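You operate a simulated robot arm through the tools that you are given. There is no shell and no other tool. Be economical: measure what you need, move in short steps, check, and stop when the job is done.

You are at the controls of a simulated two-armed robot. One attempt, no reset.

JOB
Warm the white tray to 20 C or more, then bring it to the table's open end.
Fine: heat dial at the job card's figure; watch the tray display; door shut while it runs; switch off before opening; shut the door again; 20 to 30 C passes.

Only the result counts: the job must be done as asked and must still hold three seconds after the hand-in. Knocking over, shifting, dropping, spilling or breaking anything else fails it.

ROBOT AND FRAMES
Two 7-joint arms with two-finger parallel grippers on one trunk, on a base that drives. Base frame: it is fixed to the floor where the robot stands at the start and does not move with it; the origin is under the middle of the robot, x ahead of it, y to its left, z up. Readings come in m, rad, newtons and seconds.
The left shoulder is at the start at [0.05, 0.168, 1.207], the right one opposite. With the tool pointing down near the work surface each hand reaches from about 0.1 to 0.44 m from the robot's upright axis, wherever it stands, measured 20 degrees to its own side. Places, roughly: blue tray (19x15x9 cm) [0.7, 0, 0.5]; feed table [0.4, 0.7, 0.9]; heat dial [0.5, 0, 1.4]; job card [0.1, 0.7, 0.9]; open end of the feed table [0.1, 0.9, 0.9]; rack door [0.6, -0.1, 0.9]; rack switch [0.7, -0.2, 1.4]; tray heat display [0.6, -0.1, 1.4]; white tray (19x15x9 cm) [0.7, 0, 0.8]; yellow tray (19x15x9 cm) [0.2, 0.8, 0.6]. Payload 1.57 kg a hand.
The tool frame of a hand sits at the grasp point between the pads (the TCP): z along the fingers, y along the line on which they close. The tips reach 0.03 m beyond it. Largest opening 0.08 m; finger width 0.017, thickness 0.012; the body of the gripper, 0.04 by 0.082 m, starts 0.08 m behind the TCP.
Orientation is that of the tool frame in the base frame, as a unit quaternion [x, y, z, w]. With the fingers straight down and closing along the base's y, the tool's x points along the base's -x, its y along +y and its z along -z.

CONTROLS
- The arms move only by the tool step_arm. It takes "left_targets", "right_targets" or both (then of equal length, played together; a hand with none holds still); each is a list of rows, each an object of numbers (a shift or turn left out is 0, a gripper value left out holds the last): "dx", "dy", "dz": the shift along the base's x, y, z in m; "ax", "ay", "az": the turn, a rotation vector about the base's x, y, z in rad; "grip": the gripper command, from -1 (shut) to 1 (fully open), values between in proportion. In form: [{"dx": .., "dy": .., "dz": .., "ax": .., "ay": .., "az": .., "grip": ..}, ...]. A call has 1 to 20 rows; each row is the pose to reach, as a shift and turn from the pose commanded when the call began. A row lasts 0.2 s, in which the tool goes at most 0.05 m and 0.15 rad; a call with a longer step from one row to the next is refused whole, and so is a gripper value outside its range. Where a pose cannot be reached the arm comes as near as it can. A force on the tool above 50 N (or 10 N above the force at the start of the call, whichever is more), or a blocked arm, ends the call early, and 0.2 s more pass. The fingers move at their own pace (about 0.045 m/s each) and stop on an object; they squeeze with about 39 N. The grip force told is the motor's: it shows also when the fingers shut on nothing. Time passes only in rows, and 0.2 s behind the last, so rows that repeat a pose let the fingers close. The reply holds the time, the measured pose of the TCP, the force on the tool along the base axes, the opening and the grip force, in the units named above and with some noise, with the torque about the TCP (base axes, N m) and any sound that the robot's microphone picked up.
- Cameras (640 x 400 px; columns grow to the right, rows downward): "scene" is now at [0.1262, 0.046, 1.4253]; the picture's right is [0.39, -0.92, 0.00], its down [-0.51, -0.21, -0.84] and it looks along [0.77, 0.32, -0.55] (base axes); focal length 214 px, centre (320, 200). "left" rides on the left gripper at [0.072, 0.007, -0.122] in its tool frame; the picture's right is [-0.09, 1.00, 0.00], its down [-0.84, -0.08, -0.54] and it looks along [-0.54, -0.05, 0.84] (tool axes); focal length 238 px, centre (320, 200). "right" rides on the right gripper at [0.072, -0.007, -0.122] in its tool frame; the picture's right is [0.09, 1.00, 0.00], its down [-0.84, 0.08, -0.54] and it looks along [-0.54, 0.05, 0.84] (tool axes); focal length 238 px, centre (320, 200). There is no depth. A picture from a camera that has moved, and an enlarged one, comes with that camera's place and axes in the base frame and with its lens. The place of the scene camera against the robot may be out by one fixed shift of up to 0.018 m in any direction.
- grab_frame(camera): a new picture of that camera. The clock stands still meanwhile.
- slide_trunk(by): slides the trunk up (or, below 0, down) by that many m; the arms and the scene camera ride with it, the base frame stays. It gives what a move gives, with no picture.
- roll_base(legs): drives the robot by 1 to 6 legs, each [ahead, left, turn to the left] in m, m and rad, along the robot's own axes; the way and the turn of a leg run together, so that a leg with both is an arc; at most 1.5 m and 3.142 rad a leg. The arms and the cameras ride along, it lands a little off, and it stops where it bumps. It gives what a move gives.
- turn_head(pan, tilt): turns the head with the scene camera to pan (to the left, within 1.396 rad either way) and tilt (down, from -0.506 to 1.204), counted from straight ahead of the robot. It gives what a move gives.
- zoom(camera, box): a new picture of the part [left, top, right, bottom] of that camera's present view, enlarged. The clock stands still meanwhile.
- job_done(): hands the job in; it is judged then, once.

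Go step by step. Nothing tells you exact positions but the pictures and the camera data: compare them with the known pose of the tool, close in by small moves and look again before you grip or let go. The budget is 120 turns and 88 pictures, counting those below and the enlarged ones. Unless the task says otherwise, let go and move clear before handing in, and close with one line.

The tools are called after "Request:" by a JSON object that holds its "api" and its "payload". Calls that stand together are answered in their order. step_arm: Moves the arms, as the interface text tells. Its arguments: {"type":"object","properties":{"left_targets":{"type":"array","items":{"type":"object","properties":{"dx":{"type":"number"},"dy":{"type":"number"},"dz":{"type":"number"},"ax":{"type":"number"},"ay":{"type":"number"},"az":{"type":"number"},"grip":{"type":"number"}}}},"right_targets":{"type":"array","items":{"type":"object","properties":{"dx":{"type":"number"},"dy":{"type":"number"},"dz":{"type":"number"},"ax":{"type":"number"},"ay":{"type":"number"},"az":{"type":"number"},"grip":{"type":"number"}}}}},"required":[]} The other tools are called the same way: slide_trunk (by) slides the trunk up or down; roll_base (legs) drives the base; turn_head (pan, tilt) turns the head that bears the scene camera; grab_frame (camera) takes a picture; zoom (camera, box) takes an enlarged picture of a part of a camera's view; job_done () hands the job in.

At the start:

```text
clock: 0.0
left_eef_pos: [0.396, 0.1107, 1.1499]
left_orientation: [-0.001, 1.0, 0.001, 0.0]
left_wrist_force: [0.2, -0.4, -0.2]
left_ft_torque: [0.01, 0.02, 0.02]
left_finger_gap: 0.0798
left_grip_force: 0.0
right_eef_pos: [0.4988, -0.2864, 0.9998]
right_orientation: [0.0, 1.0, 0.0, 0.0]
right_wrist_force: [0.4, 0.2, -0.4]
right_ft_torque: [-0.02, -0.03, 0.02]
right_finger_gap: 0.0797
right_grip_force: 0.1
trunk travel left (down, up): [-0.375, 0.068]
robot x, y, heading: [0.001, 0.0039, -0.002]
head pan, tilt: [0.396, 0.581]
```

scene: 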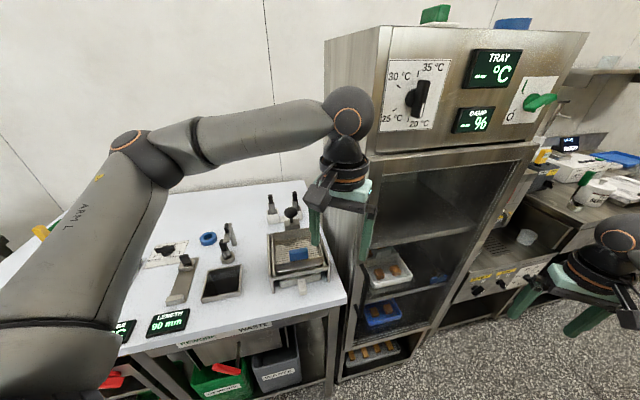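
right: 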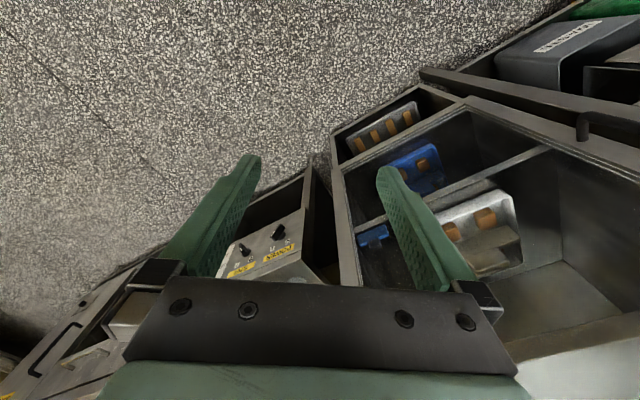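
left: 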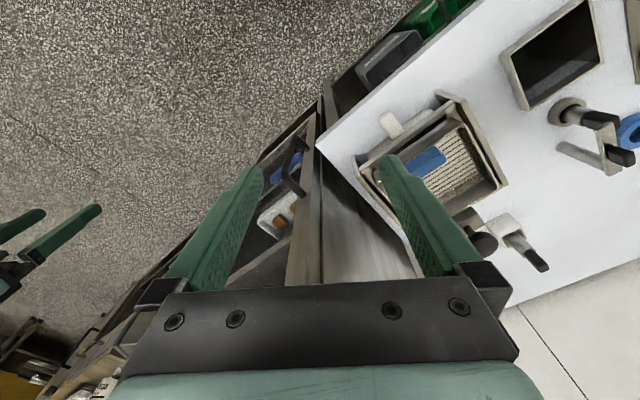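

I see the rack with dial, switch and displays on top, a glass door, trays inside, and the feed table to the left. First I'll zoom in on the controls and turn toward the job card.

Request:
{"api": "zoom", "payload": {"camera": "scene", "box": [360, 20, 580, 160]}}

Request:
{"api": "zoom", "payload": {"camera": "scene", "box": [320, 140, 560, 390]}}

Request:
{"api": "zoom", "payload": {"camera": "scene", "box": [60, 180, 340, 390]}}

```text
2.86 times, centred on (470, 90) of scene
camera zoom: at [0.1262, 0.046, 1.4253], right [0.39, -0.92, 0.0], down [-0.51, -0.21, -0.84], along [0.77, 0.32, -0.55], focal length 613 px, centre (-109, 514)
```

zoom: 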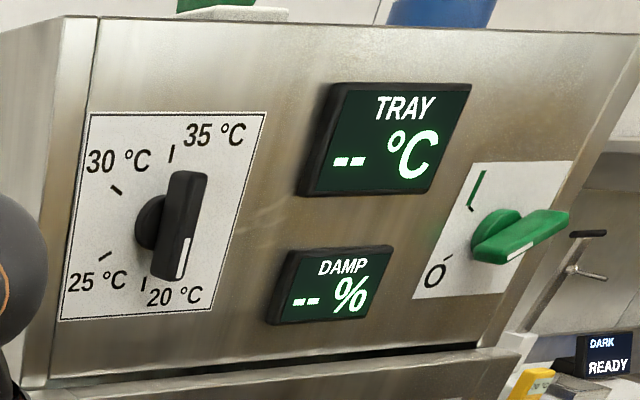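

```text
1.60 times, centred on (440, 265) of scene
camera zoom: at [0.1262, 0.046, 1.4253], right [0.39, -0.92, 0.0], down [-0.51, -0.21, -0.84], along [0.77, 0.32, -0.55], focal length 343 px, centre (128, 96)
```

zoom: 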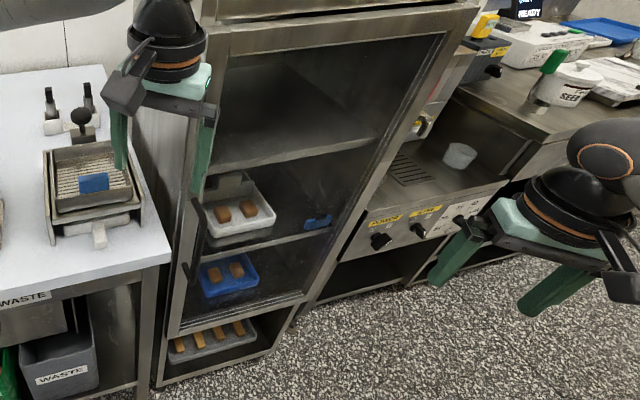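

```text
1.90 times, centred on (200, 285) of scene
camera zoom: at [0.1262, 0.046, 1.4253], right [0.39, -0.92, 0.0], down [-0.51, -0.21, -0.84], along [0.77, 0.32, -0.55], focal length 408 px, centre (549, 38)
```

zoom: 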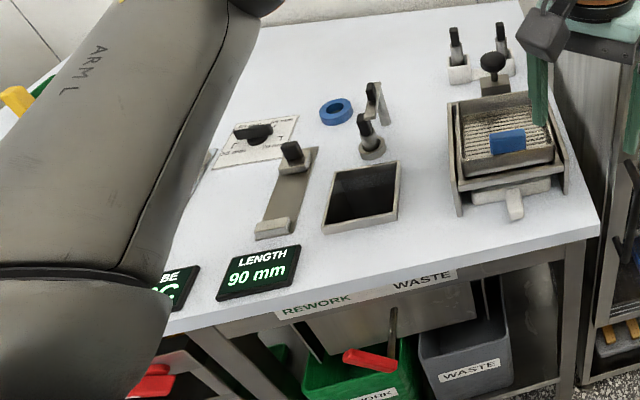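

The dial points at 20 °C and the switch at O. I look left for the job card and the table's open end.

Request:
{"api": "turn_head", "payload": {"pan": 1.3, "tilt": 0.6}}

Request:
{"api": "grab_frame", "payload": {"camera": "scene"}}

```text
clock: 1.2
left_eef_pos: [0.3946, 0.1127, 1.1501]
left_orientation: [-0.001, 1.0, -0.001, 0.0]
left_wrist_force: [0.7, 0.4, -0.3]
left_ft_torque: [-0.01, 0.02, 0.02]
left_finger_gap: 0.08
left_grip_force: 0.0
right_eef_pos: [0.4995, -0.2861, 1.0007]
right_orientation: [0.0, 1.0, 0.001, 0.0]
right_wrist_force: [-0.1, 0.4, -0.5]
right_ft_torque: [0.0, -0.02, 0.01]
right_finger_gap: 0.0803
right_grip_force: 0.0
trunk travel left (down, up): [-0.375, 0.068]
robot x, y, heading: [0.0032, -0.0004, 0.001]
head pan, tilt: [1.3, 0.6]
```

```text
81 pictures are left
camera scene: at [0.0679, 0.0968, 1.4236], right [0.96, -0.27, 0.0], down [-0.15, -0.54, -0.83], along [0.22, 0.8, -0.56], focal length 214 px, centre (320, 200)
```

scene: 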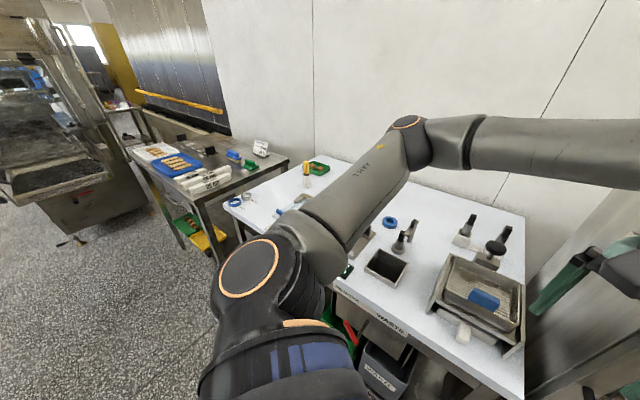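

The left arm hides the card. Before turning the robot I check the free space on the right side.

Request:
{"api": "turn_head", "payload": {"pan": -0.9, "tilt": 0.6}}

Request:
{"api": "grab_frame", "payload": {"camera": "scene"}}

```text
clock: 3.3
left_eef_pos: [0.3949, 0.1121, 1.1493]
left_orientation: [0.0, 1.0, 0.0, 0.001]
left_wrist_force: [-0.8, 0.3, 0.8]
left_ft_torque: [-0.03, 0.01, 0.01]
left_finger_gap: 0.0801
left_grip_force: 0.1
right_eef_pos: [0.4985, -0.2873, 1.0008]
right_orientation: [0.0, 1.0, 0.0, 0.0]
right_wrist_force: [-0.2, 0.0, -0.7]
right_ft_torque: [0.0, 0.01, -0.02]
right_finger_gap: 0.0799
right_grip_force: 0.0
trunk travel left (down, up): [-0.375, 0.068]
robot x, y, heading: [-0.0044, 0.0006, -0.001]
head pan, tilt: [-0.901, 0.6]
```

```text
80 pictures are left
camera scene: at [0.0991, -0.0576, 1.4236], right [-0.78, -0.62, 0.0], down [-0.35, 0.44, -0.83], along [0.51, -0.65, -0.56], focal length 214 px, centre (320, 200)
```

scene: 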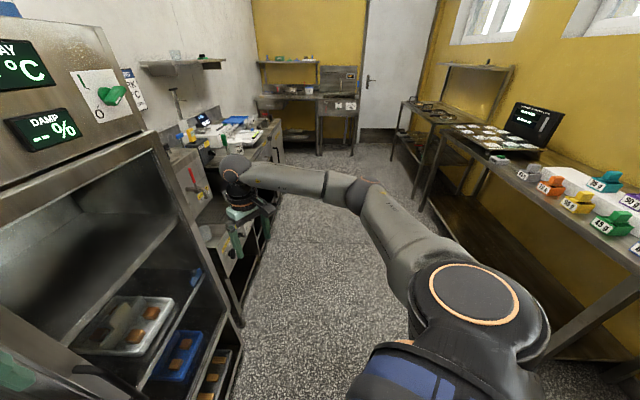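

There is room behind-right for a small retreat. I pull the right hand back, back off 0.15 m and turn left to see the card.

Request:
{"api": "step_arm", "payload": {"right_targets": [{"dx": -0.05}, {"dx": -0.1}, {"dx": -0.15}, {"dx": -0.2}]}}

Request:
{"api": "roll_base", "payload": {"legs": [[-0.15, 0, 0], [0, 0, 0.8]]}}

Request:
{"api": "turn_head", "payload": {"pan": 0.3, "tilt": 0.6}}

Request:
{"api": "grab_frame", "payload": {"camera": "scene"}}

```text
clock: 4.3
left_eef_pos: [0.3943, 0.1117, 1.1502]
left_orientation: [0.0, 1.0, 0.0, 0.0]
left_wrist_force: [-1.0, -0.2, -0.6]
left_ft_torque: [0.0, 0.02, 0.01]
left_finger_gap: 0.0801
left_grip_force: 0.1
right_eef_pos: [0.297, -0.2882, 1.0016]
right_orientation: [0.0, 1.0, 0.0, 0.0]
right_wrist_force: [0.0, -0.7, 0.7]
right_ft_torque: [-0.04, -0.03, 0.02]
right_finger_gap: 0.08
right_grip_force: 0.0
trunk travel left (down, up): [-0.375, 0.068]
robot x, y, heading: [0.0024, 0.0002, 0.0]
head pan, tilt: [-0.901, 0.6]
```

```text
clock: 7.8
left_eef_pos: [0.0391, 0.3634, 1.1488]
left_orientation: [-0.395, 0.919, 0.001, 0.0]
left_wrist_force: [-0.1, -0.6, -0.7]
left_ft_torque: [0.0, -0.01, 0.0]
left_finger_gap: 0.0801
left_grip_force: 0.1
right_eef_pos: [0.2608, 0.0163, 1.002]
right_orientation: [-0.393, 0.919, 0.001, 0.0]
right_wrist_force: [-0.2, 0.2, 0.1]
right_ft_torque: [0.03, -0.01, -0.02]
right_finger_gap: 0.0799
right_grip_force: 0.1
trunk travel left (down, up): [-0.375, 0.068]
robot x, y, heading: [-0.1528, 0.001, 0.808]
head pan, tilt: [-0.901, 0.6]
```

```text
clock: 9.2
left_eef_pos: [0.0386, 0.3637, 1.1505]
left_orientation: [-0.394, 0.919, 0.0, 0.0]
left_wrist_force: [-0.6, 0.0, -0.6]
left_ft_torque: [-0.01, 0.0, 0.01]
left_finger_gap: 0.0797
left_grip_force: 0.0
right_eef_pos: [0.2614, 0.017, 1.0004]
right_orientation: [-0.394, 0.919, 0.0, -0.001]
right_wrist_force: [-0.2, -0.8, 0.5]
right_ft_torque: [0.0, 0.02, 0.0]
right_finger_gap: 0.0799
right_grip_force: 0.1
trunk travel left (down, up): [-0.375, 0.068]
robot x, y, heading: [-0.151, 0.0018, 0.818]
head pan, tilt: [0.3, 0.6]
```

```text
79 pictures are left
camera scene: at [-0.0812, 0.1197, 1.4236], right [0.9, -0.45, 0.0], down [-0.25, -0.51, -0.83], along [0.37, 0.74, -0.56], focal length 214 px, centre (320, 200)
```

scene: 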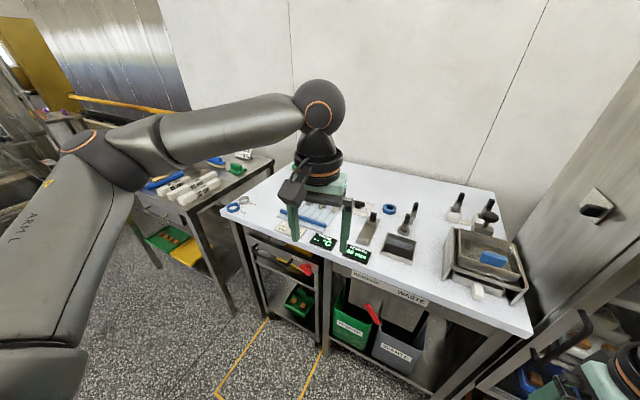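

Request:
{"api": "zoom", "payload": {"camera": "scene", "box": [215, 160, 395, 275]}}

Request:
{"api": "grab_frame", "payload": {"camera": "left"}}

```text
3.48 times, centred on (305, 218) of scene
camera zoom: at [-0.0812, 0.1197, 1.4236], right [0.9, -0.45, 0.0], down [-0.25, -0.51, -0.83], along [0.37, 0.74, -0.56], focal length 746 px, centre (372, 139)
```

zoom: 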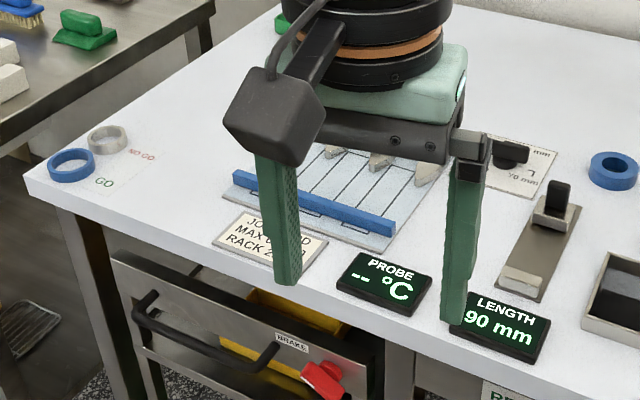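

```text
77 pictures are left
camera left: at [-0.0151, 0.3156, 1.2704], right [-0.66, 0.75, 0.0], down [0.63, 0.55, 0.54], along [0.41, 0.36, -0.84], focal length 238 px, centre (320, 200)
```

left: 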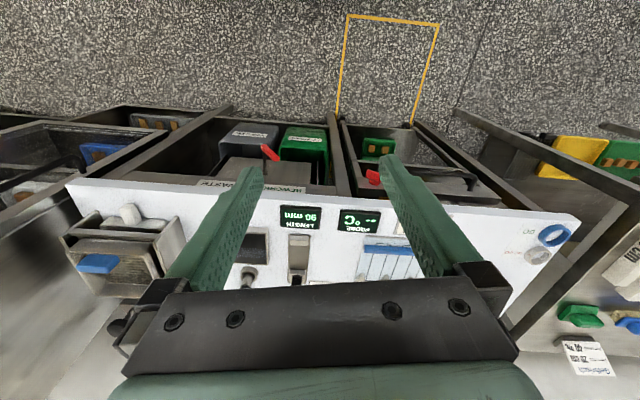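

The left fingers hide part of the card; I shift the left hand back a little and look again.

Request:
{"api": "step_arm", "payload": {"left_targets": [{"dx": 0.035, "dy": -0.035, "dz": 0.0}, {"dx": 0.07, "dy": -0.07, "dz": 0.0}, {"dx": 0.1, "dy": -0.1, "dz": 0.0}]}}

Request:
{"api": "zoom", "payload": {"camera": "scene", "box": [220, 170, 360, 260]}}

```text
clock: 10.0
left_eef_pos: [0.1401, 0.2622, 1.146]
left_orientation: [-0.394, 0.919, 0.0, 0.0]
left_wrist_force: [-0.2, -0.6, 0.1]
left_ft_torque: [-0.04, 0.0, 0.0]
left_finger_gap: 0.0801
left_grip_force: 0.1
right_eef_pos: [0.2627, 0.0157, 1.0013]
right_orientation: [-0.393, 0.92, 0.0, 0.0]
right_wrist_force: [0.7, -0.2, 0.3]
right_ft_torque: [0.02, 0.02, -0.01]
right_finger_gap: 0.08
right_grip_force: 0.1
trunk travel left (down, up): [-0.375, 0.068]
robot x, y, heading: [-0.1535, 0.0005, 0.812]
head pan, tilt: [0.3, 0.6]
```

```text
4.44 times, centred on (290, 215) of scene
camera zoom: at [-0.0806, 0.119, 1.4236], right [0.9, -0.45, 0.0], down [-0.25, -0.51, -0.83], along [0.37, 0.74, -0.56], focal length 953 px, centre (453, 133)
```

zoom: 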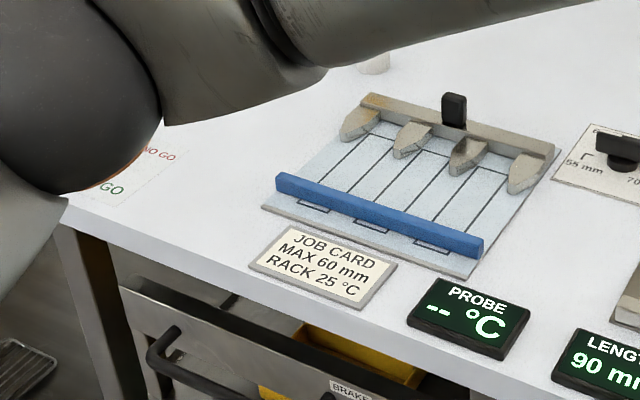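

The card reads RACK 25 °C, and the table's open end is at the far left. The rack and table face along roughly (-0.7,-0.7), so facing them now I slide right in front of the rack.

Request:
{"api": "step_arm", "payload": {"left_targets": [{"dx": -0.03, "dy": -0.03}, {"dx": -0.06, "dy": -0.06}, {"dx": -0.09, "dy": -0.09}]}}

Request:
{"api": "roll_base", "payload": {"legs": [[-0.1, 0, 0], [0, -0.55, -0.025]]}}

Request:
{"api": "turn_head", "payload": {"pan": 0, "tilt": 0.3}}

Request:
{"api": "grab_frame", "payload": {"camera": "scene"}}

```text
clock: 10.8
left_eef_pos: [0.0462, 0.1694, 1.1472]
left_orientation: [-0.394, 0.919, 0.0, 0.0]
left_wrist_force: [0.6, 0.6, -0.1]
left_ft_torque: [0.06, 0.01, 0.0]
left_finger_gap: 0.0797
left_grip_force: 0.1
right_eef_pos: [0.262, 0.0165, 1.0024]
right_orientation: [-0.393, 0.919, 0.0, 0.001]
right_wrist_force: [0.1, -0.6, -1.2]
right_ft_torque: [-0.01, 0.0, -0.01]
right_finger_gap: 0.0799
right_grip_force: 0.0
trunk travel left (down, up): [-0.375, 0.068]
robot x, y, heading: [-0.1509, 0.0006, 0.808]
head pan, tilt: [0.3, 0.6]
```

```text
clock: 14.7
left_eef_pos: [0.3704, -0.2902, 1.1493]
left_orientation: [-0.38, 0.925, 0.0, -0.001]
left_wrist_force: [0.1, 0.4, 0.1]
left_ft_torque: [0.01, 0.02, -0.03]
left_finger_gap: 0.08
left_grip_force: 0.1
right_eef_pos: [0.5814, -0.4498, 1.0015]
right_orientation: [-0.38, 0.925, 0.0, 0.0]
right_wrist_force: [1.1, 0.3, 0.4]
right_ft_torque: [-0.02, 0.0, 0.04]
right_finger_gap: 0.08
right_grip_force: 0.0
trunk travel left (down, up): [-0.375, 0.068]
robot x, y, heading: [0.1654, -0.4551, 0.777]
head pan, tilt: [0.3, 0.6]
```

```text
clock: 15.5
left_eef_pos: [0.3706, -0.2891, 1.1486]
left_orientation: [-0.38, 0.925, 0.001, 0.0]
left_wrist_force: [0.5, 0.0, -0.5]
left_ft_torque: [-0.02, -0.01, 0.01]
left_finger_gap: 0.0802
left_grip_force: 0.0
right_eef_pos: [0.5804, -0.4492, 1.0017]
right_orientation: [-0.379, 0.925, 0.0, 0.0]
right_wrist_force: [-0.7, 0.7, 0.7]
right_ft_torque: [0.0, 0.03, 0.02]
right_finger_gap: 0.0802
right_grip_force: 0.1
trunk travel left (down, up): [-0.375, 0.068]
robot x, y, heading: [0.1665, -0.4519, 0.781]
head pan, tilt: [0.0, 0.3]
```

```text
75 pictures are left
camera scene: at [0.2653, -0.3479, 1.451], right [0.7, -0.71, 0.0], down [-0.21, -0.21, -0.96], along [0.68, 0.67, -0.3], focal length 214 px, centre (320, 200)
```

scene: 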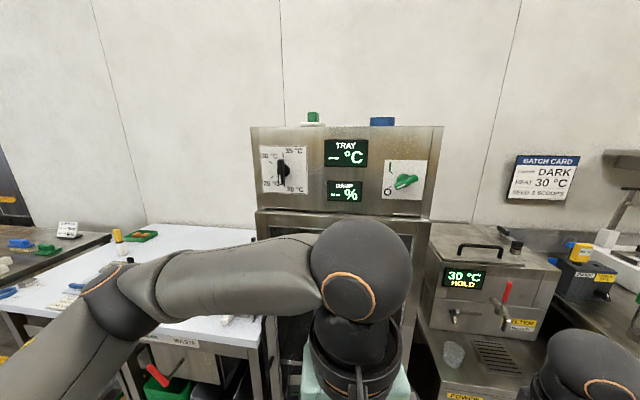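

Request:
{"api": "zoom", "payload": {"camera": "scene", "box": [245, 120, 445, 225]}}

```text
3.20 times, centred on (345, 172) of scene
camera zoom: at [0.2653, -0.3479, 1.451], right [0.7, -0.71, 0.0], down [-0.21, -0.21, -0.96], along [0.68, 0.67, -0.3], focal length 686 px, centre (240, 288)
```

zoom: 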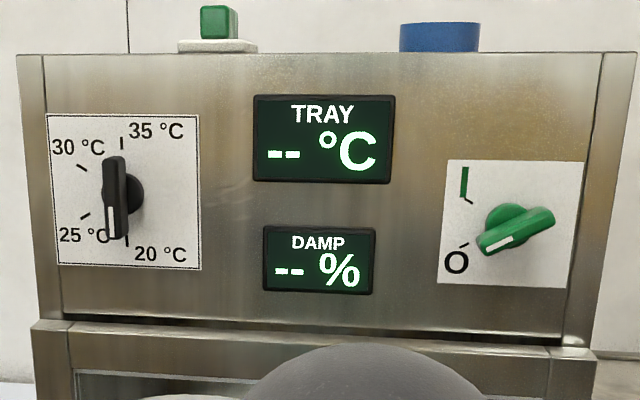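

Triangulating gives dial ≈ (0.546, 0.046, 1.371), switch ≈ (0.70, -0.17, 1.354); the panel normal has yaw ≈ 0.62. I square up to the panel, centred, before raising the hands.

Request:
{"api": "roll_base", "payload": {"legs": [[0, 0.05, -0.16]]}}

Request:
{"api": "zoom", "payload": {"camera": "scene", "box": [200, 100, 520, 300]}}

```text
clock: 16.5
left_eef_pos: [0.361, -0.2835, 1.1492]
left_orientation: [-0.305, 0.952, 0.0, 0.001]
left_wrist_force: [0.4, 0.1, -0.1]
left_ft_torque: [0.04, 0.02, 0.01]
left_finger_gap: 0.0801
left_grip_force: 0.2
right_eef_pos: [0.5431, -0.4756, 1.0013]
right_orientation: [-0.306, 0.952, 0.0, 0.001]
right_wrist_force: [0.3, 0.7, 0.3]
right_ft_torque: [-0.03, 0.02, 0.02]
right_finger_gap: 0.0803
right_grip_force: 0.0
trunk travel left (down, up): [-0.375, 0.068]
robot x, y, heading: [0.1377, -0.415, 0.618]
head pan, tilt: [0.0, 0.3]
```

```text
2.00 times, centred on (360, 200) of scene
camera zoom: at [0.2459, -0.325, 1.4511], right [0.58, -0.81, 0.0], down [-0.24, -0.17, -0.96], along [0.78, 0.56, -0.3], focal length 429 px, centre (240, 200)
```

zoom: 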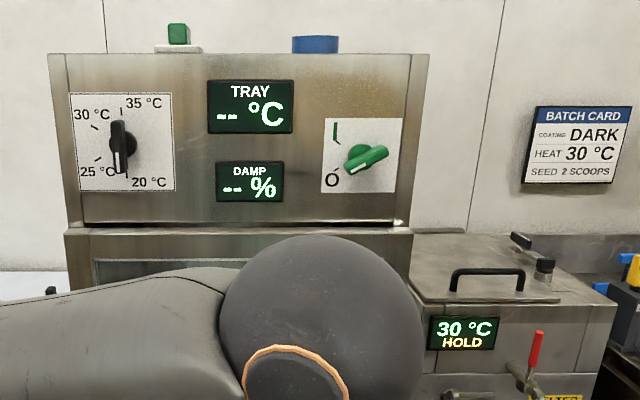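

Now square to the panel. I swing the left hand to horizontal, pointing at the dial, about 0.14 m before it.

Request:
{"api": "step_arm", "payload": {"left_targets": [{"dx": 0.006, "dy": 0.0205, "dz": 0.0185, "ax": 0.076, "ay": -0.1066}, {"dx": 0.012, "dy": 0.041, "dz": 0.037, "ax": 0.152, "ay": -0.2131}, {"dx": 0.0175, "dy": 0.0616, "dz": 0.0555, "ax": 0.228, "ay": -0.3197}, {"dx": 0.023, "dy": 0.082, "dz": 0.074, "ax": 0.3042, "ay": -0.4262}, {"dx": 0.029, "dy": 0.1027, "dz": 0.0925, "ax": 0.38, "ay": -0.5328}, {"dx": 0.035, "dy": 0.1232, "dz": 0.111, "ax": 0.4564, "ay": -0.6394}, {"dx": 0.041, "dy": 0.1437, "dz": 0.1295, "ax": 0.532, "ay": -0.7459}, {"dx": 0.0465, "dy": 0.1643, "dz": 0.148, "ax": 0.6085, "ay": -0.8525}, {"dx": 0.052, "dy": 0.1848, "dz": 0.1665, "ax": 0.6845, "ay": -0.959}, {"dx": 0.058, "dy": 0.2053, "dz": 0.185, "ax": 0.7606, "ay": -1.0656}, {"dx": 0.064, "dy": 0.226, "dz": 0.2035, "ax": 0.8366, "ay": -1.1721}, {"dx": 0.07, "dy": 0.2464, "dz": 0.222, "ax": 0.9127, "ay": -1.2787}, {"dx": 0.07, "dy": 0.2464, "dz": 0.222, "ax": 0.9127, "ay": -1.2787}]}}

Request:
{"api": "grab_frame", "payload": {"camera": "scene"}}

Request:
{"api": "grab_frame", "payload": {"camera": "left"}}

```text
clock: 19.3
left_eef_pos: [0.4293, -0.0366, 1.3691]
left_orientation: [-0.215, 0.673, 0.215, 0.675]
left_wrist_force: [0.6, -0.5, 0.2]
left_ft_torque: [-0.02, -0.02, 0.01]
left_finger_gap: 0.0799
left_grip_force: 0.1
right_eef_pos: [0.5428, -0.475, 1.0019]
right_orientation: [-0.306, 0.952, 0.0, 0.001]
right_wrist_force: [0.6, 0.2, 0.9]
right_ft_torque: [-0.03, 0.02, -0.01]
right_finger_gap: 0.08
right_grip_force: 0.1
trunk travel left (down, up): [-0.375, 0.068]
robot x, y, heading: [0.1343, -0.4132, 0.625]
head pan, tilt: [0.0, 0.3]
```

```text
72 pictures are left
camera scene: at [0.2463, -0.3256, 1.4511], right [0.58, -0.81, 0.0], down [-0.24, -0.17, -0.96], along [0.78, 0.56, -0.3], focal length 214 px, centre (320, 200)
```

scene: 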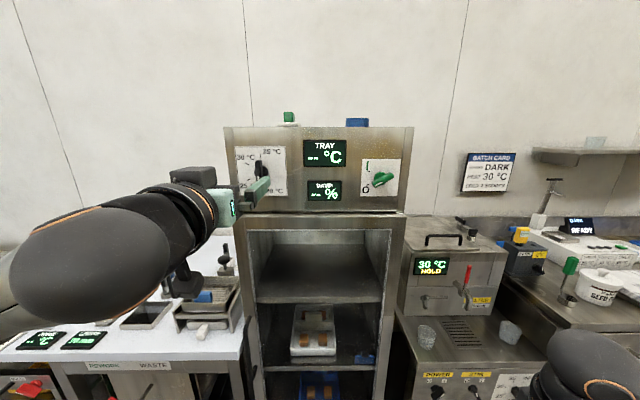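

```text
71 pictures are left
camera left: at [0.3264, -0.1026, 1.296], right [-0.58, 0.81, 0.09], down [-0.4, -0.38, 0.84], along [0.71, 0.45, 0.54], focal length 238 px, centre (320, 200)
```

left: 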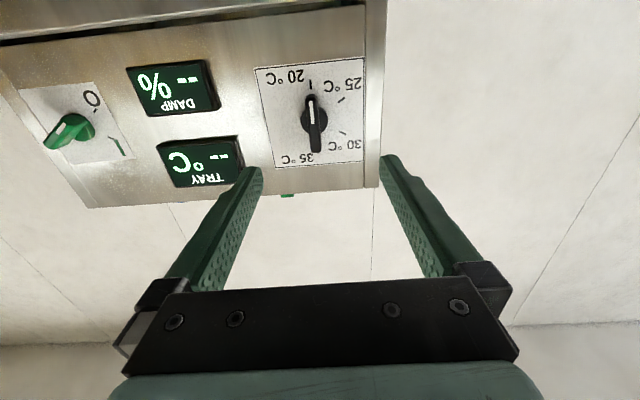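

The hand is aligned with the dial within millimetres. I advance 0.07 m and check.

Request:
{"api": "step_arm", "payload": {"left_targets": [{"dx": 0.02, "dy": 0.0122}, {"dx": 0.04, "dy": 0.0244}, {"dx": 0.06, "dy": 0.0366}]}}

Request:
{"api": "grab_frame", "payload": {"camera": "left"}}

Request:
{"api": "zoom", "payload": {"camera": "scene", "box": [200, 110, 360, 230]}}

```text
clock: 20.1
left_eef_pos: [0.4908, -0.0025, 1.3706]
left_orientation: [-0.216, 0.673, 0.216, 0.674]
left_wrist_force: [0.9, -0.2, 0.5]
left_ft_torque: [0.05, 0.0, 0.02]
left_finger_gap: 0.08
left_grip_force: 0.0
right_eef_pos: [0.5429, -0.4759, 1.0008]
right_orientation: [-0.305, 0.952, 0.0, 0.0]
right_wrist_force: [0.1, 0.5, -0.7]
right_ft_torque: [0.0, 0.01, -0.03]
right_finger_gap: 0.08
right_grip_force: 0.1
trunk travel left (down, up): [-0.375, 0.068]
robot x, y, heading: [0.1311, -0.4189, 0.622]
head pan, tilt: [0.0, 0.3]
```

```text
70 pictures are left
camera left: at [0.3881, -0.0683, 1.297], right [-0.58, 0.81, 0.09], down [-0.4, -0.38, 0.84], along [0.71, 0.45, 0.54], focal length 238 px, centre (320, 200)
```

left: 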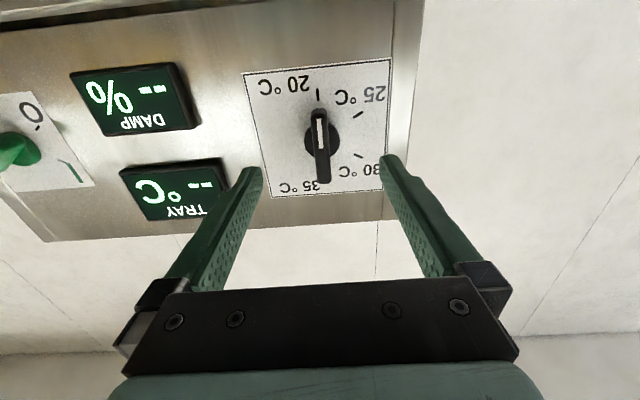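

```text
3.33 times, centred on (280, 170) of scene
camera zoom: at [0.2467, -0.3252, 1.451], right [0.58, -0.81, 0.0], down [-0.24, -0.17, -0.96], along [0.78, 0.56, -0.3], focal length 715 px, centre (453, 300)
```

zoom: 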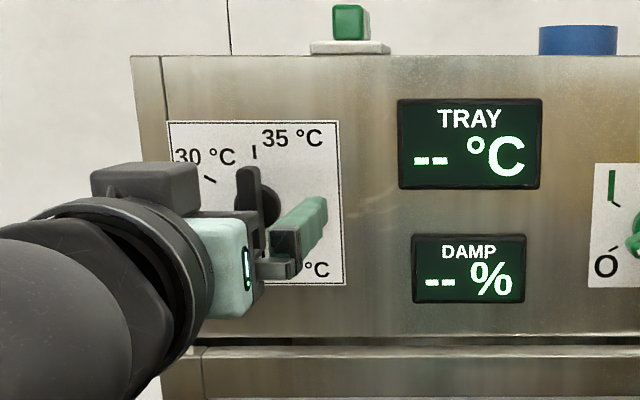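

The dial bar's front is about 0.04 m beyond the TCP and well centred. I advance 0.045 m, then look before closing.

Request:
{"api": "step_arm", "payload": {"left_targets": [{"dx": 0.012, "dy": 0.009, "dz": -0.002}, {"dx": 0.024, "dy": 0.018, "dz": -0.004}, {"dx": 0.0355, "dy": 0.0275, "dz": -0.004}]}}

Request:
{"api": "grab_frame", "payload": {"camera": "left"}}

```text
clock: 20.9
left_eef_pos: [0.5273, 0.0254, 1.3683]
left_orientation: [-0.215, 0.673, 0.214, 0.674]
left_wrist_force: [-0.7, -0.3, 0.9]
left_ft_torque: [0.02, 0.02, 0.01]
left_finger_gap: 0.0798
left_grip_force: 0.1
right_eef_pos: [0.5445, -0.4747, 1.0018]
right_orientation: [-0.306, 0.952, 0.0, -0.001]
right_wrist_force: [0.5, 0.5, 0.6]
right_ft_torque: [0.02, 0.0, 0.01]
right_finger_gap: 0.08
right_grip_force: 0.0
trunk travel left (down, up): [-0.375, 0.068]
robot x, y, heading: [0.1358, -0.416, 0.622]
head pan, tilt: [0.0, 0.3]
```

```text
68 pictures are left
camera left: at [0.4235, -0.0401, 1.2941], right [-0.58, 0.81, 0.09], down [-0.4, -0.38, 0.84], along [0.71, 0.45, 0.54], focal length 238 px, centre (320, 200)
```

left: 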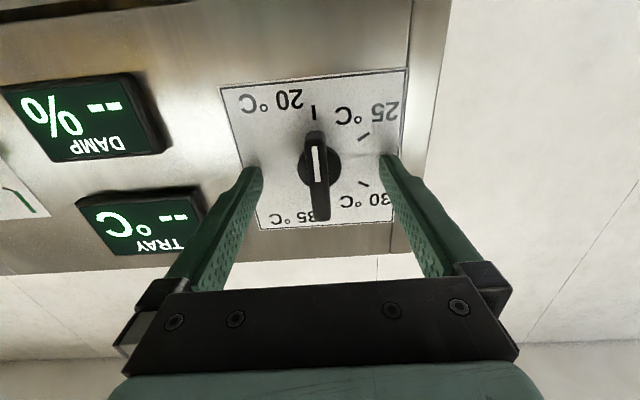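

Bar is centred between the fingers with ~0.02 m overlap. I advance 8 mm more and close gently.

Request:
{"api": "step_arm", "payload": {"left_targets": [{"dx": 0.0065, "dy": 0.0046}, {"dx": 0.0065, "dy": 0.0046, "grip": -1}, {"dx": 0.0065, "dy": 0.0046, "grip": -1}, {"dx": 0.0065, "dy": 0.0046, "grip": -1}, {"dx": 0.0065, "dy": 0.0046, "grip": -1}, {"dx": 0.0065, "dy": 0.0046, "grip": -1}]}}

Request:
{"api": "grab_frame", "payload": {"camera": "left"}}

```text
clock: 22.3
left_eef_pos: [0.5251, 0.0283, 1.3721]
left_orientation: [-0.217, 0.669, 0.216, 0.677]
left_wrist_force: [-39.1, -13.5, 1.5]
left_ft_torque: [-0.05, 0.36, 2.02]
left_finger_gap: 0.0367
left_grip_force: 35.8
right_eef_pos: [0.5394, -0.4782, 1.0038]
right_orientation: [-0.305, 0.952, 0.0, 0.004]
right_wrist_force: [-0.6, 0.9, 1.0]
right_ft_torque: [0.0, -0.01, 0.0]
right_finger_gap: 0.0799
right_grip_force: 0.0
trunk travel left (down, up): [-0.375, 0.068]
robot x, y, heading: [0.1365, -0.416, 0.623]
head pan, tilt: [0.0, 0.3]
```

```text
67 pictures are left
camera left: at [0.423, -0.0375, 1.2978], right [-0.58, 0.81, 0.09], down [-0.4, -0.38, 0.83], along [0.71, 0.45, 0.55], focal length 238 px, centre (320, 200)
```

left: 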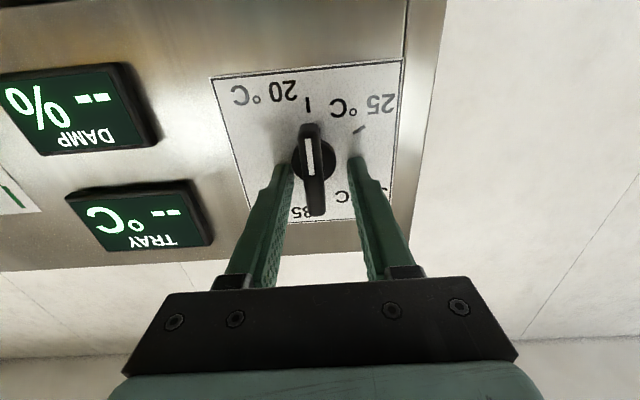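

The tips press on the panel and close on the hub. I open, back off ~18 mm (command), and close on the bar alone.

Request:
{"api": "step_arm", "payload": {"left_targets": [{"grip": -0.2}, {"dx": -0.0073, "dy": -0.0052, "grip": 0}, {"dx": -0.0146, "dy": -0.0105, "dz": -0.002, "grip": 0}, {"dx": -0.0146, "dy": -0.0105, "dz": -0.002, "grip": -1}, {"dx": -0.0146, "dy": -0.0105, "dz": -0.002, "grip": -1}, {"dx": -0.0146, "dy": -0.0105, "dz": -0.002, "grip": -1}]}}

Request:
{"api": "grab_frame", "payload": {"camera": "left"}}

```text
clock: 23.7
left_eef_pos: [0.5195, 0.0197, 1.3635]
left_orientation: [-0.215, 0.675, 0.214, 0.672]
left_wrist_force: [3.1, -2.2, -3.8]
left_ft_torque: [-0.03, 0.03, 0.36]
left_finger_gap: 0.0119
left_grip_force: 24.4
right_eef_pos: [0.5437, -0.4764, 1.0026]
right_orientation: [-0.306, 0.952, 0.0, 0.0]
right_wrist_force: [0.6, 0.3, 0.6]
right_ft_torque: [-0.01, 0.0, 0.05]
right_finger_gap: 0.08
right_grip_force: 0.1
trunk travel left (down, up): [-0.375, 0.068]
robot x, y, heading: [0.1322, -0.4139, 0.622]
head pan, tilt: [0.0, 0.3]
```

```text
66 pictures are left
camera left: at [0.4154, -0.0461, 1.2899], right [-0.58, 0.81, 0.09], down [-0.39, -0.38, 0.84], along [0.71, 0.45, 0.54], focal length 238 px, centre (320, 200)
```

left: 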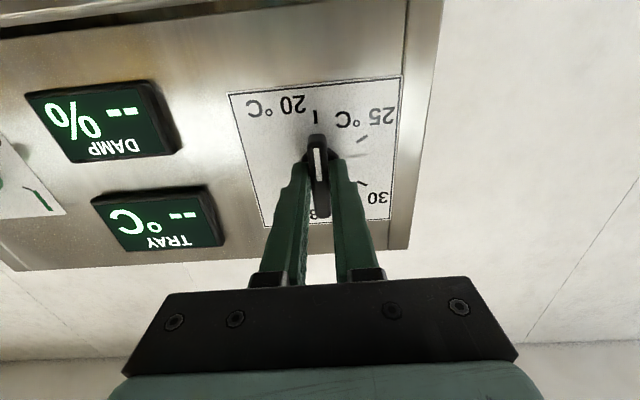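

The bar is gripped. Now I turn it clockwise by about 60° towards 25.

Request:
{"api": "step_arm", "payload": {"left_targets": [{"ax": 0.1065, "ay": 0.076}, {"ax": 0.213, "ay": 0.152}, {"ax": 0.3195, "ay": 0.228}, {"ax": 0.426, "ay": 0.304}, {"ax": 0.5325, "ay": 0.38}, {"ax": 0.639, "ay": 0.456}, {"ax": 0.7455, "ay": 0.532}, {"ax": 0.852, "ay": 0.608}, {"ax": 0.852, "ay": 0.608}]}}

Request:
{"api": "grab_frame", "payload": {"camera": "left"}}

Request:
{"api": "zoom", "payload": {"camera": "scene", "box": [200, 110, 360, 230]}}

```text
clock: 25.7
left_eef_pos: [0.5173, 0.0212, 1.3645]
left_orientation: [0.15, 0.692, 0.524, 0.474]
left_wrist_force: [-8.0, -4.6, -15.4]
left_ft_torque: [-0.05, 0.1, 0.78]
left_finger_gap: 0.012
left_grip_force: 29.6
right_eef_pos: [0.5425, -0.4749, 1.0022]
right_orientation: [-0.306, 0.952, 0.001, 0.0]
right_wrist_force: [0.8, 0.0, 0.3]
right_ft_torque: [0.01, -0.01, 0.0]
right_finger_gap: 0.0802
right_grip_force: 0.0
trunk travel left (down, up): [-0.375, 0.068]
robot x, y, heading: [0.1347, -0.4116, 0.619]
head pan, tilt: [0.0, 0.3]
```

```text
65 pictures are left
camera left: at [0.3805, 0.0032, 1.3325], right [-0.24, 0.34, 0.91], down [0.0, -0.94, 0.35], along [0.97, 0.09, 0.22], focal length 238 px, centre (320, 200)
```

left: 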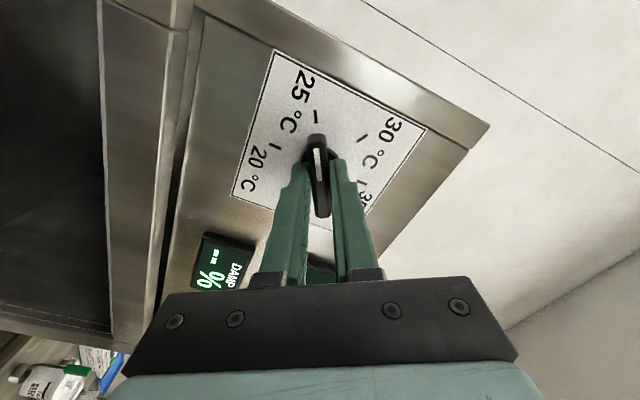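

```text
3.33 times, centred on (280, 170) of scene
camera zoom: at [0.2459, -0.325, 1.451], right [0.58, -0.81, 0.0], down [-0.24, -0.17, -0.96], along [0.78, 0.56, -0.3], focal length 715 px, centre (453, 300)
```

zoom: 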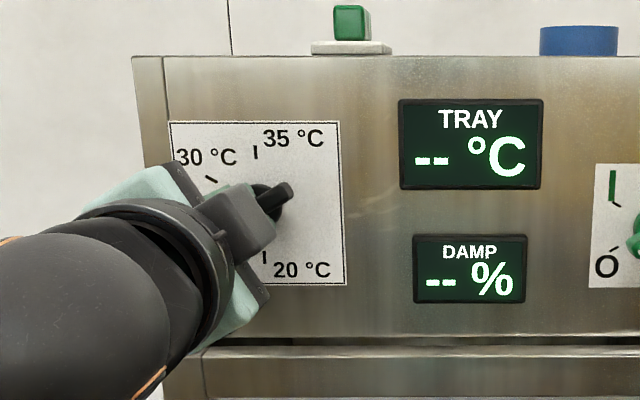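

The dial now points at the 25 tick. I open and back the left hand off straight.

Request:
{"api": "step_arm", "payload": {"left_targets": [{"grip": 0}, {"grip": 0.3}, {"dx": -0.03, "dy": -0.021, "grip": 0.3}, {"dx": -0.06, "dy": -0.043, "grip": 0.3}, {"dx": -0.1, "dy": -0.071, "grip": 1}, {"dx": -0.13, "dy": -0.093}]}}

Request:
{"api": "zoom", "payload": {"camera": "scene", "box": [220, 110, 430, 230]}}

```text
clock: 27.1
left_eef_pos: [0.3883, -0.0737, 1.366]
left_orientation: [0.149, 0.691, 0.523, 0.476]
left_wrist_force: [-0.4, -0.8, -0.2]
left_ft_torque: [0.03, -0.03, -0.02]
left_finger_gap: 0.0799
left_grip_force: 0.0
right_eef_pos: [0.5421, -0.4781, 1.0024]
right_orientation: [-0.305, 0.952, 0.001, 0.001]
right_wrist_force: [0.1, -0.1, 0.0]
right_ft_torque: [-0.03, -0.02, 0.0]
right_finger_gap: 0.0801
right_grip_force: 0.0
trunk travel left (down, up): [-0.375, 0.068]
robot x, y, heading: [0.1323, -0.4143, 0.619]
head pan, tilt: [0.0, 0.3]
```

```text
3.05 times, centred on (325, 170) of scene
camera zoom: at [0.2448, -0.3257, 1.4512], right [0.58, -0.81, 0.0], down [-0.24, -0.17, -0.96], along [0.78, 0.56, -0.29], focal length 654 px, centre (305, 291)
```

zoom: 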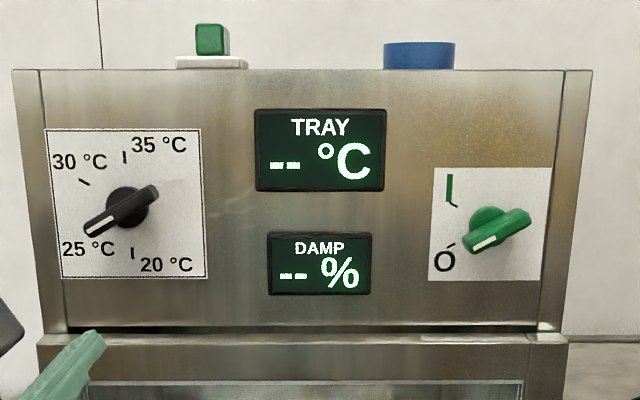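

The dial is set at 25. Now the right hand: swing it horizontal, ahead of the switch.

Request:
{"api": "step_arm", "payload": {"right_targets": [{"dx": 0.0045, "dy": 0.019, "dz": 0.029, "ax": 0.076, "ay": -0.1066}, {"dx": 0.009, "dy": 0.038, "dz": 0.058, "ax": 0.152, "ay": -0.2131}, {"dx": 0.0135, "dy": 0.057, "dz": 0.087, "ax": 0.228, "ay": -0.3197}, {"dx": 0.018, "dy": 0.076, "dz": 0.116, "ax": 0.3042, "ay": -0.4262}, {"dx": 0.0226, "dy": 0.095, "dz": 0.1446, "ax": 0.38, "ay": -0.5328}, {"dx": 0.027, "dy": 0.114, "dz": 0.1735, "ax": 0.4564, "ay": -0.6394}, {"dx": 0.0316, "dy": 0.133, "dz": 0.2024, "ax": 0.532, "ay": -0.7459}, {"dx": 0.036, "dy": 0.152, "dz": 0.2313, "ax": 0.6085, "ay": -0.8525}, {"dx": 0.0406, "dy": 0.171, "dz": 0.26, "ax": 0.6845, "ay": -0.959}, {"dx": 0.045, "dy": 0.19, "dz": 0.289, "ax": 0.7606, "ay": -1.0656}, {"dx": 0.0497, "dy": 0.209, "dz": 0.318, "ax": 0.8366, "ay": -1.1721}, {"dx": 0.0542, "dy": 0.2279, "dz": 0.347, "ax": 0.9127, "ay": -1.2787}, {"dx": 0.0542, "dy": 0.2279, "dz": 0.347, "ax": 0.9127, "ay": -1.2787}]}}

Request:
{"api": "step_arm", "payload": {"right_targets": [{"ax": 0.1065, "ay": 0.076}, {"ax": 0.213, "ay": 0.152}, {"ax": 0.3195, "ay": 0.228}, {"ax": 0.426, "ay": 0.304}, {"ax": 0.5325, "ay": 0.38}, {"ax": 0.639, "ay": 0.456}, {"ax": 0.7455, "ay": 0.532}, {"ax": 0.852, "ay": 0.608}, {"ax": 0.852, "ay": 0.608}]}}

Request:
{"api": "grab_frame", "payload": {"camera": "right"}}

Request:
{"api": "grab_frame", "payload": {"camera": "scene"}}

```text
clock: 29.9
left_eef_pos: [0.3893, -0.072, 1.3657]
left_orientation: [0.15, 0.691, 0.523, 0.476]
left_wrist_force: [0.0, -0.3, -0.5]
left_ft_torque: [-0.01, -0.01, 0.04]
left_finger_gap: 0.0799
left_grip_force: 0.0
right_eef_pos: [0.5937, -0.248, 1.3485]
right_orientation: [-0.216, 0.673, 0.216, 0.674]
right_wrist_force: [0.1, 0.6, 0.6]
right_ft_torque: [0.02, 0.0, 0.02]
right_finger_gap: 0.08
right_grip_force: 0.1
trunk travel left (down, up): [-0.375, 0.068]
robot x, y, heading: [0.1379, -0.4112, 0.619]
head pan, tilt: [0.0, 0.3]
```

```text
clock: 31.9
left_eef_pos: [0.3895, -0.0717, 1.3663]
left_orientation: [0.15, 0.692, 0.522, 0.476]
left_wrist_force: [-0.2, -0.6, 0.0]
left_ft_torque: [-0.01, 0.0, -0.04]
left_finger_gap: 0.0805
left_grip_force: 0.1
right_eef_pos: [0.5968, -0.2474, 1.3496]
right_orientation: [0.15, 0.691, 0.523, 0.475]
right_wrist_force: [-0.1, -0.1, -0.1]
right_ft_torque: [0.0, 0.05, 0.0]
right_finger_gap: 0.0803
right_grip_force: 0.1
trunk travel left (down, up): [-0.375, 0.068]
robot x, y, heading: [0.1365, -0.4164, 0.616]
head pan, tilt: [0.0, 0.3]
```

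```text
62 pictures are left
camera right: at [0.4632, -0.2708, 1.3071], right [-0.34, 0.47, 0.82], down [-0.04, -0.87, 0.48], along [0.94, 0.13, 0.31], focal length 238 px, centre (320, 200)
```

right: 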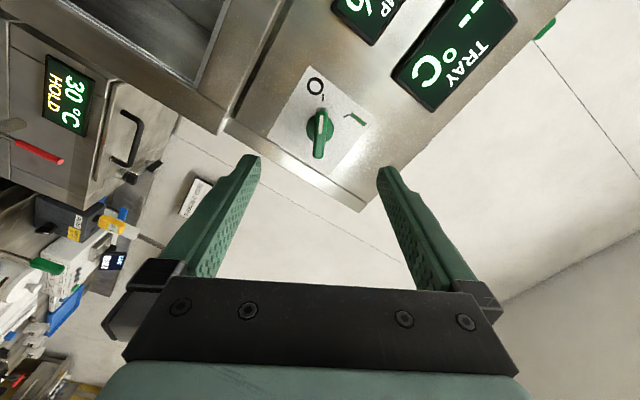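

```text
61 pictures are left
camera scene: at [0.2462, -0.3253, 1.4511], right [0.58, -0.81, 0.0], down [-0.24, -0.17, -0.96], along [0.78, 0.56, -0.3], focal length 214 px, centre (320, 200)
```

scene: 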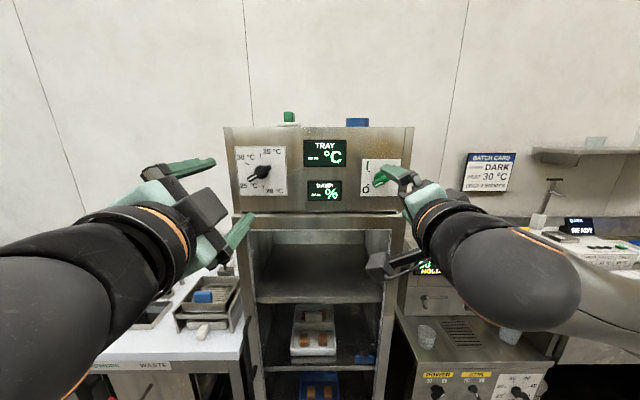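

The right hand lines up well with the switch bar. I advance 0.07 m and check.

Request:
{"api": "step_arm", "payload": {"right_targets": [{"dx": 0.019, "dy": 0.0136}, {"dx": 0.038, "dy": 0.0271}, {"dx": 0.057, "dy": 0.0407}]}}

Request:
{"api": "grab_frame", "payload": {"camera": "right"}}

```text
clock: 32.7
left_eef_pos: [0.3901, -0.0731, 1.3667]
left_orientation: [0.15, 0.691, 0.523, 0.476]
left_wrist_force: [0.2, 1.0, -0.3]
left_ft_torque: [0.04, -0.02, 0.0]
left_finger_gap: 0.0801
left_grip_force: 0.1
right_eef_pos: [0.6533, -0.2079, 1.3466]
right_orientation: [0.15, 0.691, 0.522, 0.476]
right_wrist_force: [-0.1, -0.1, 0.0]
right_ft_torque: [-0.01, 0.01, 0.02]
right_finger_gap: 0.0802
right_grip_force: 0.0
trunk travel left (down, up): [-0.375, 0.068]
robot x, y, heading: [0.132, -0.4142, 0.619]
head pan, tilt: [0.0, 0.3]
```

```text
60 pictures are left
camera right: at [0.5195, -0.231, 1.3054], right [-0.34, 0.47, 0.82], down [-0.04, -0.87, 0.49], along [0.94, 0.13, 0.31], focal length 238 px, centre (320, 200)
```

right: 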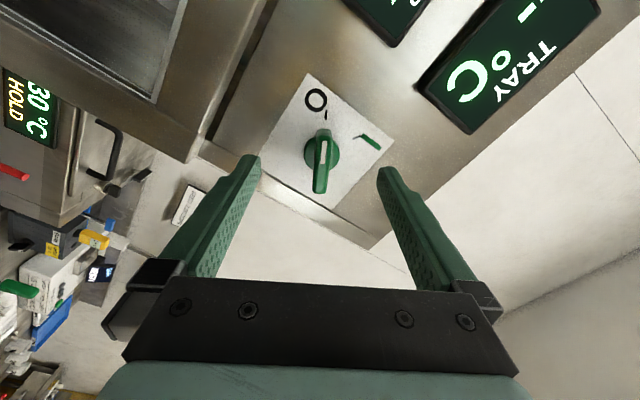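

Nearly centred; I advance 0.024 m with a 4 mm correction and close on the bar.

Request:
{"api": "step_arm", "payload": {"right_targets": [{"dx": 0.0109, "dy": 0.0053, "dz": 0.001}, {"dx": 0.0218, "dy": 0.0107, "dz": 0.002}, {"dx": 0.0218, "dy": 0.0107, "dz": 0.002, "grip": -1}, {"dx": 0.0218, "dy": 0.0107, "dz": 0.002, "grip": -1}, {"dx": 0.0218, "dy": 0.0107, "dz": 0.002, "grip": -1}, {"dx": 0.0218, "dy": 0.0107, "dz": 0.002, "grip": -1}, {"dx": 0.0218, "dy": 0.0107, "dz": 0.002, "grip": -1}]}}

Request:
{"api": "grab_frame", "payload": {"camera": "right"}}

```text
clock: 34.3
left_eef_pos: [0.3895, -0.0729, 1.3674]
left_orientation: [0.149, 0.691, 0.524, 0.476]
left_wrist_force: [-0.6, 0.3, 0.0]
left_ft_torque: [0.02, 0.03, 0.02]
left_finger_gap: 0.0801
left_grip_force: 0.1
right_eef_pos: [0.6752, -0.1974, 1.3517]
right_orientation: [0.15, 0.691, 0.523, 0.476]
right_wrist_force: [0.6, 0.4, 0.3]
right_ft_torque: [0.26, -0.24, 0.13]
right_finger_gap: 0.0118
right_grip_force: 22.9
trunk travel left (down, up): [-0.375, 0.068]
robot x, y, heading: [0.1344, -0.4135, 0.625]
head pan, tilt: [0.0, 0.3]
```

```text
59 pictures are left
camera right: at [0.542, -0.2201, 1.3095], right [-0.34, 0.47, 0.82], down [-0.04, -0.87, 0.49], along [0.94, 0.13, 0.31], focal length 238 px, centre (320, 200)
```

right: 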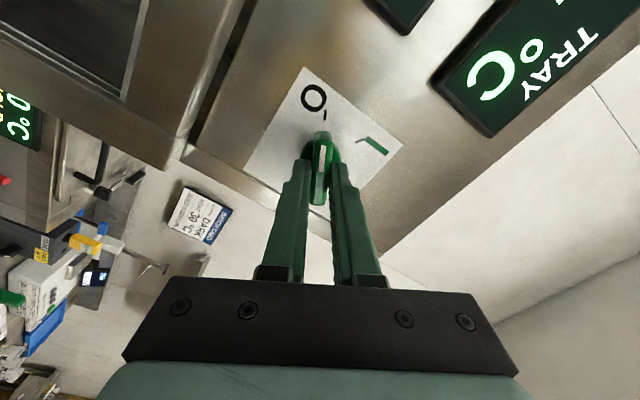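

Gripped. I turn the switch clockwise 60° to I.

Request:
{"api": "step_arm", "payload": {"right_targets": [{"ax": 0.1065, "ay": 0.076}, {"ax": 0.213, "ay": 0.152}, {"ax": 0.3195, "ay": 0.228}, {"ax": 0.426, "ay": 0.304}, {"ax": 0.5325, "ay": 0.38}, {"ax": 0.639, "ay": 0.456}, {"ax": 0.7455, "ay": 0.532}, {"ax": 0.852, "ay": 0.608}, {"ax": 0.852, "ay": 0.608}]}}

Request:
{"api": "grab_frame", "payload": {"camera": "right"}}

Request:
{"api": "grab_frame", "payload": {"camera": "scene"}}

```text
clock: 36.3
left_eef_pos: [0.3892, -0.0743, 1.3661]
left_orientation: [0.149, 0.691, 0.524, 0.476]
left_wrist_force: [0.4, 0.3, -0.1]
left_ft_torque: [0.05, 0.02, -0.02]
left_finger_gap: 0.0801
left_grip_force: 0.1
right_eef_pos: [0.6758, -0.1965, 1.3486]
right_orientation: [0.476, 0.525, 0.69, 0.15]
right_wrist_force: [-12.7, -9.6, -17.5]
right_ft_torque: [-0.41, 0.53, -0.47]
right_finger_gap: 0.0119
right_grip_force: 29.0
trunk travel left (down, up): [-0.375, 0.068]
robot x, y, heading: [0.1286, -0.4121, 0.619]
head pan, tilt: [0.0, 0.3]
```

```text
58 pictures are left
camera right: at [0.5383, -0.2147, 1.3795], right [0.25, -0.34, 0.91], down [0.0, -0.94, -0.35], along [0.97, 0.09, -0.23], focal length 238 px, centre (320, 200)
```

right: 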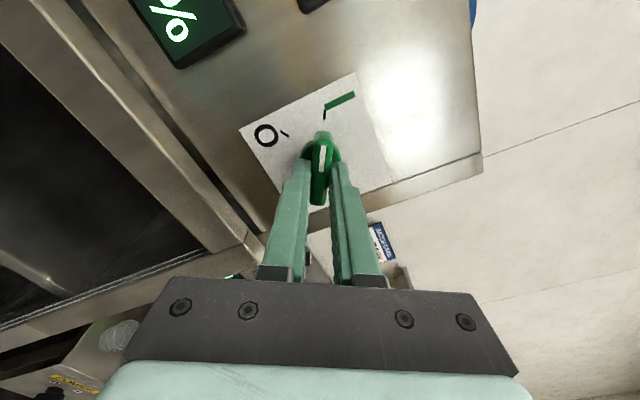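

```text
57 pictures are left
camera scene: at [0.2456, -0.3264, 1.4511], right [0.58, -0.81, 0.0], down [-0.24, -0.17, -0.96], along [0.78, 0.56, -0.29], focal length 214 px, centre (320, 200)
```

scene: 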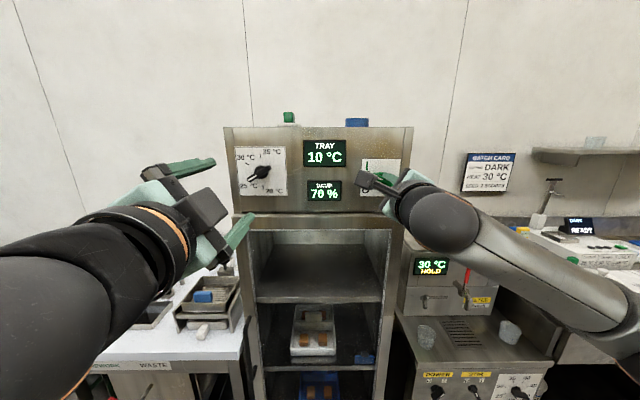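

It's running: TRAY 10 °C, DAMP 70 %. I keep hold of the switch, wait and watch the display.

Request:
{"api": "step_arm", "payload": {"left_targets": [{}, {}, {}, {}, {}, {}, {}, {}, {}, {}, {}, {}, {}, {}, {}, {}, {}, {}, {}, {}]}}

Request:
{"api": "zoom", "payload": {"camera": "scene", "box": [220, 110, 430, 230]}}

```text
clock: 40.5
left_eef_pos: [0.3881, -0.073, 1.3664]
left_orientation: [0.148, 0.691, 0.524, 0.476]
left_wrist_force: [0.0, -1.1, -0.1]
left_ft_torque: [-0.02, 0.0, 0.02]
left_finger_gap: 0.0801
left_grip_force: 0.0
right_eef_pos: [0.6757, -0.1971, 1.3493]
right_orientation: [0.476, 0.526, 0.689, 0.149]
right_wrist_force: [-14.4, -10.6, -22.6]
right_ft_torque: [-0.08, 0.13, 0.24]
right_finger_gap: 0.0117
right_grip_force: 29.1
trunk travel left (down, up): [-0.375, 0.068]
robot x, y, heading: [0.1357, -0.4112, 0.621]
head pan, tilt: [0.0, 0.3]
```

```text
3.05 times, centred on (325, 170) of scene
camera zoom: at [0.2456, -0.3262, 1.4512], right [0.58, -0.81, 0.0], down [-0.24, -0.17, -0.96], along [0.78, 0.56, -0.29], focal length 654 px, centre (305, 291)
```

zoom: 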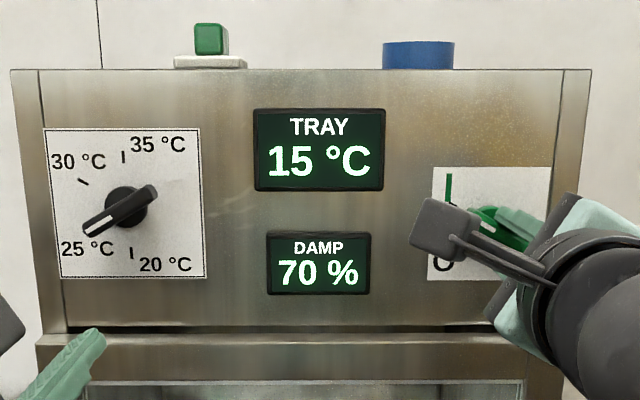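

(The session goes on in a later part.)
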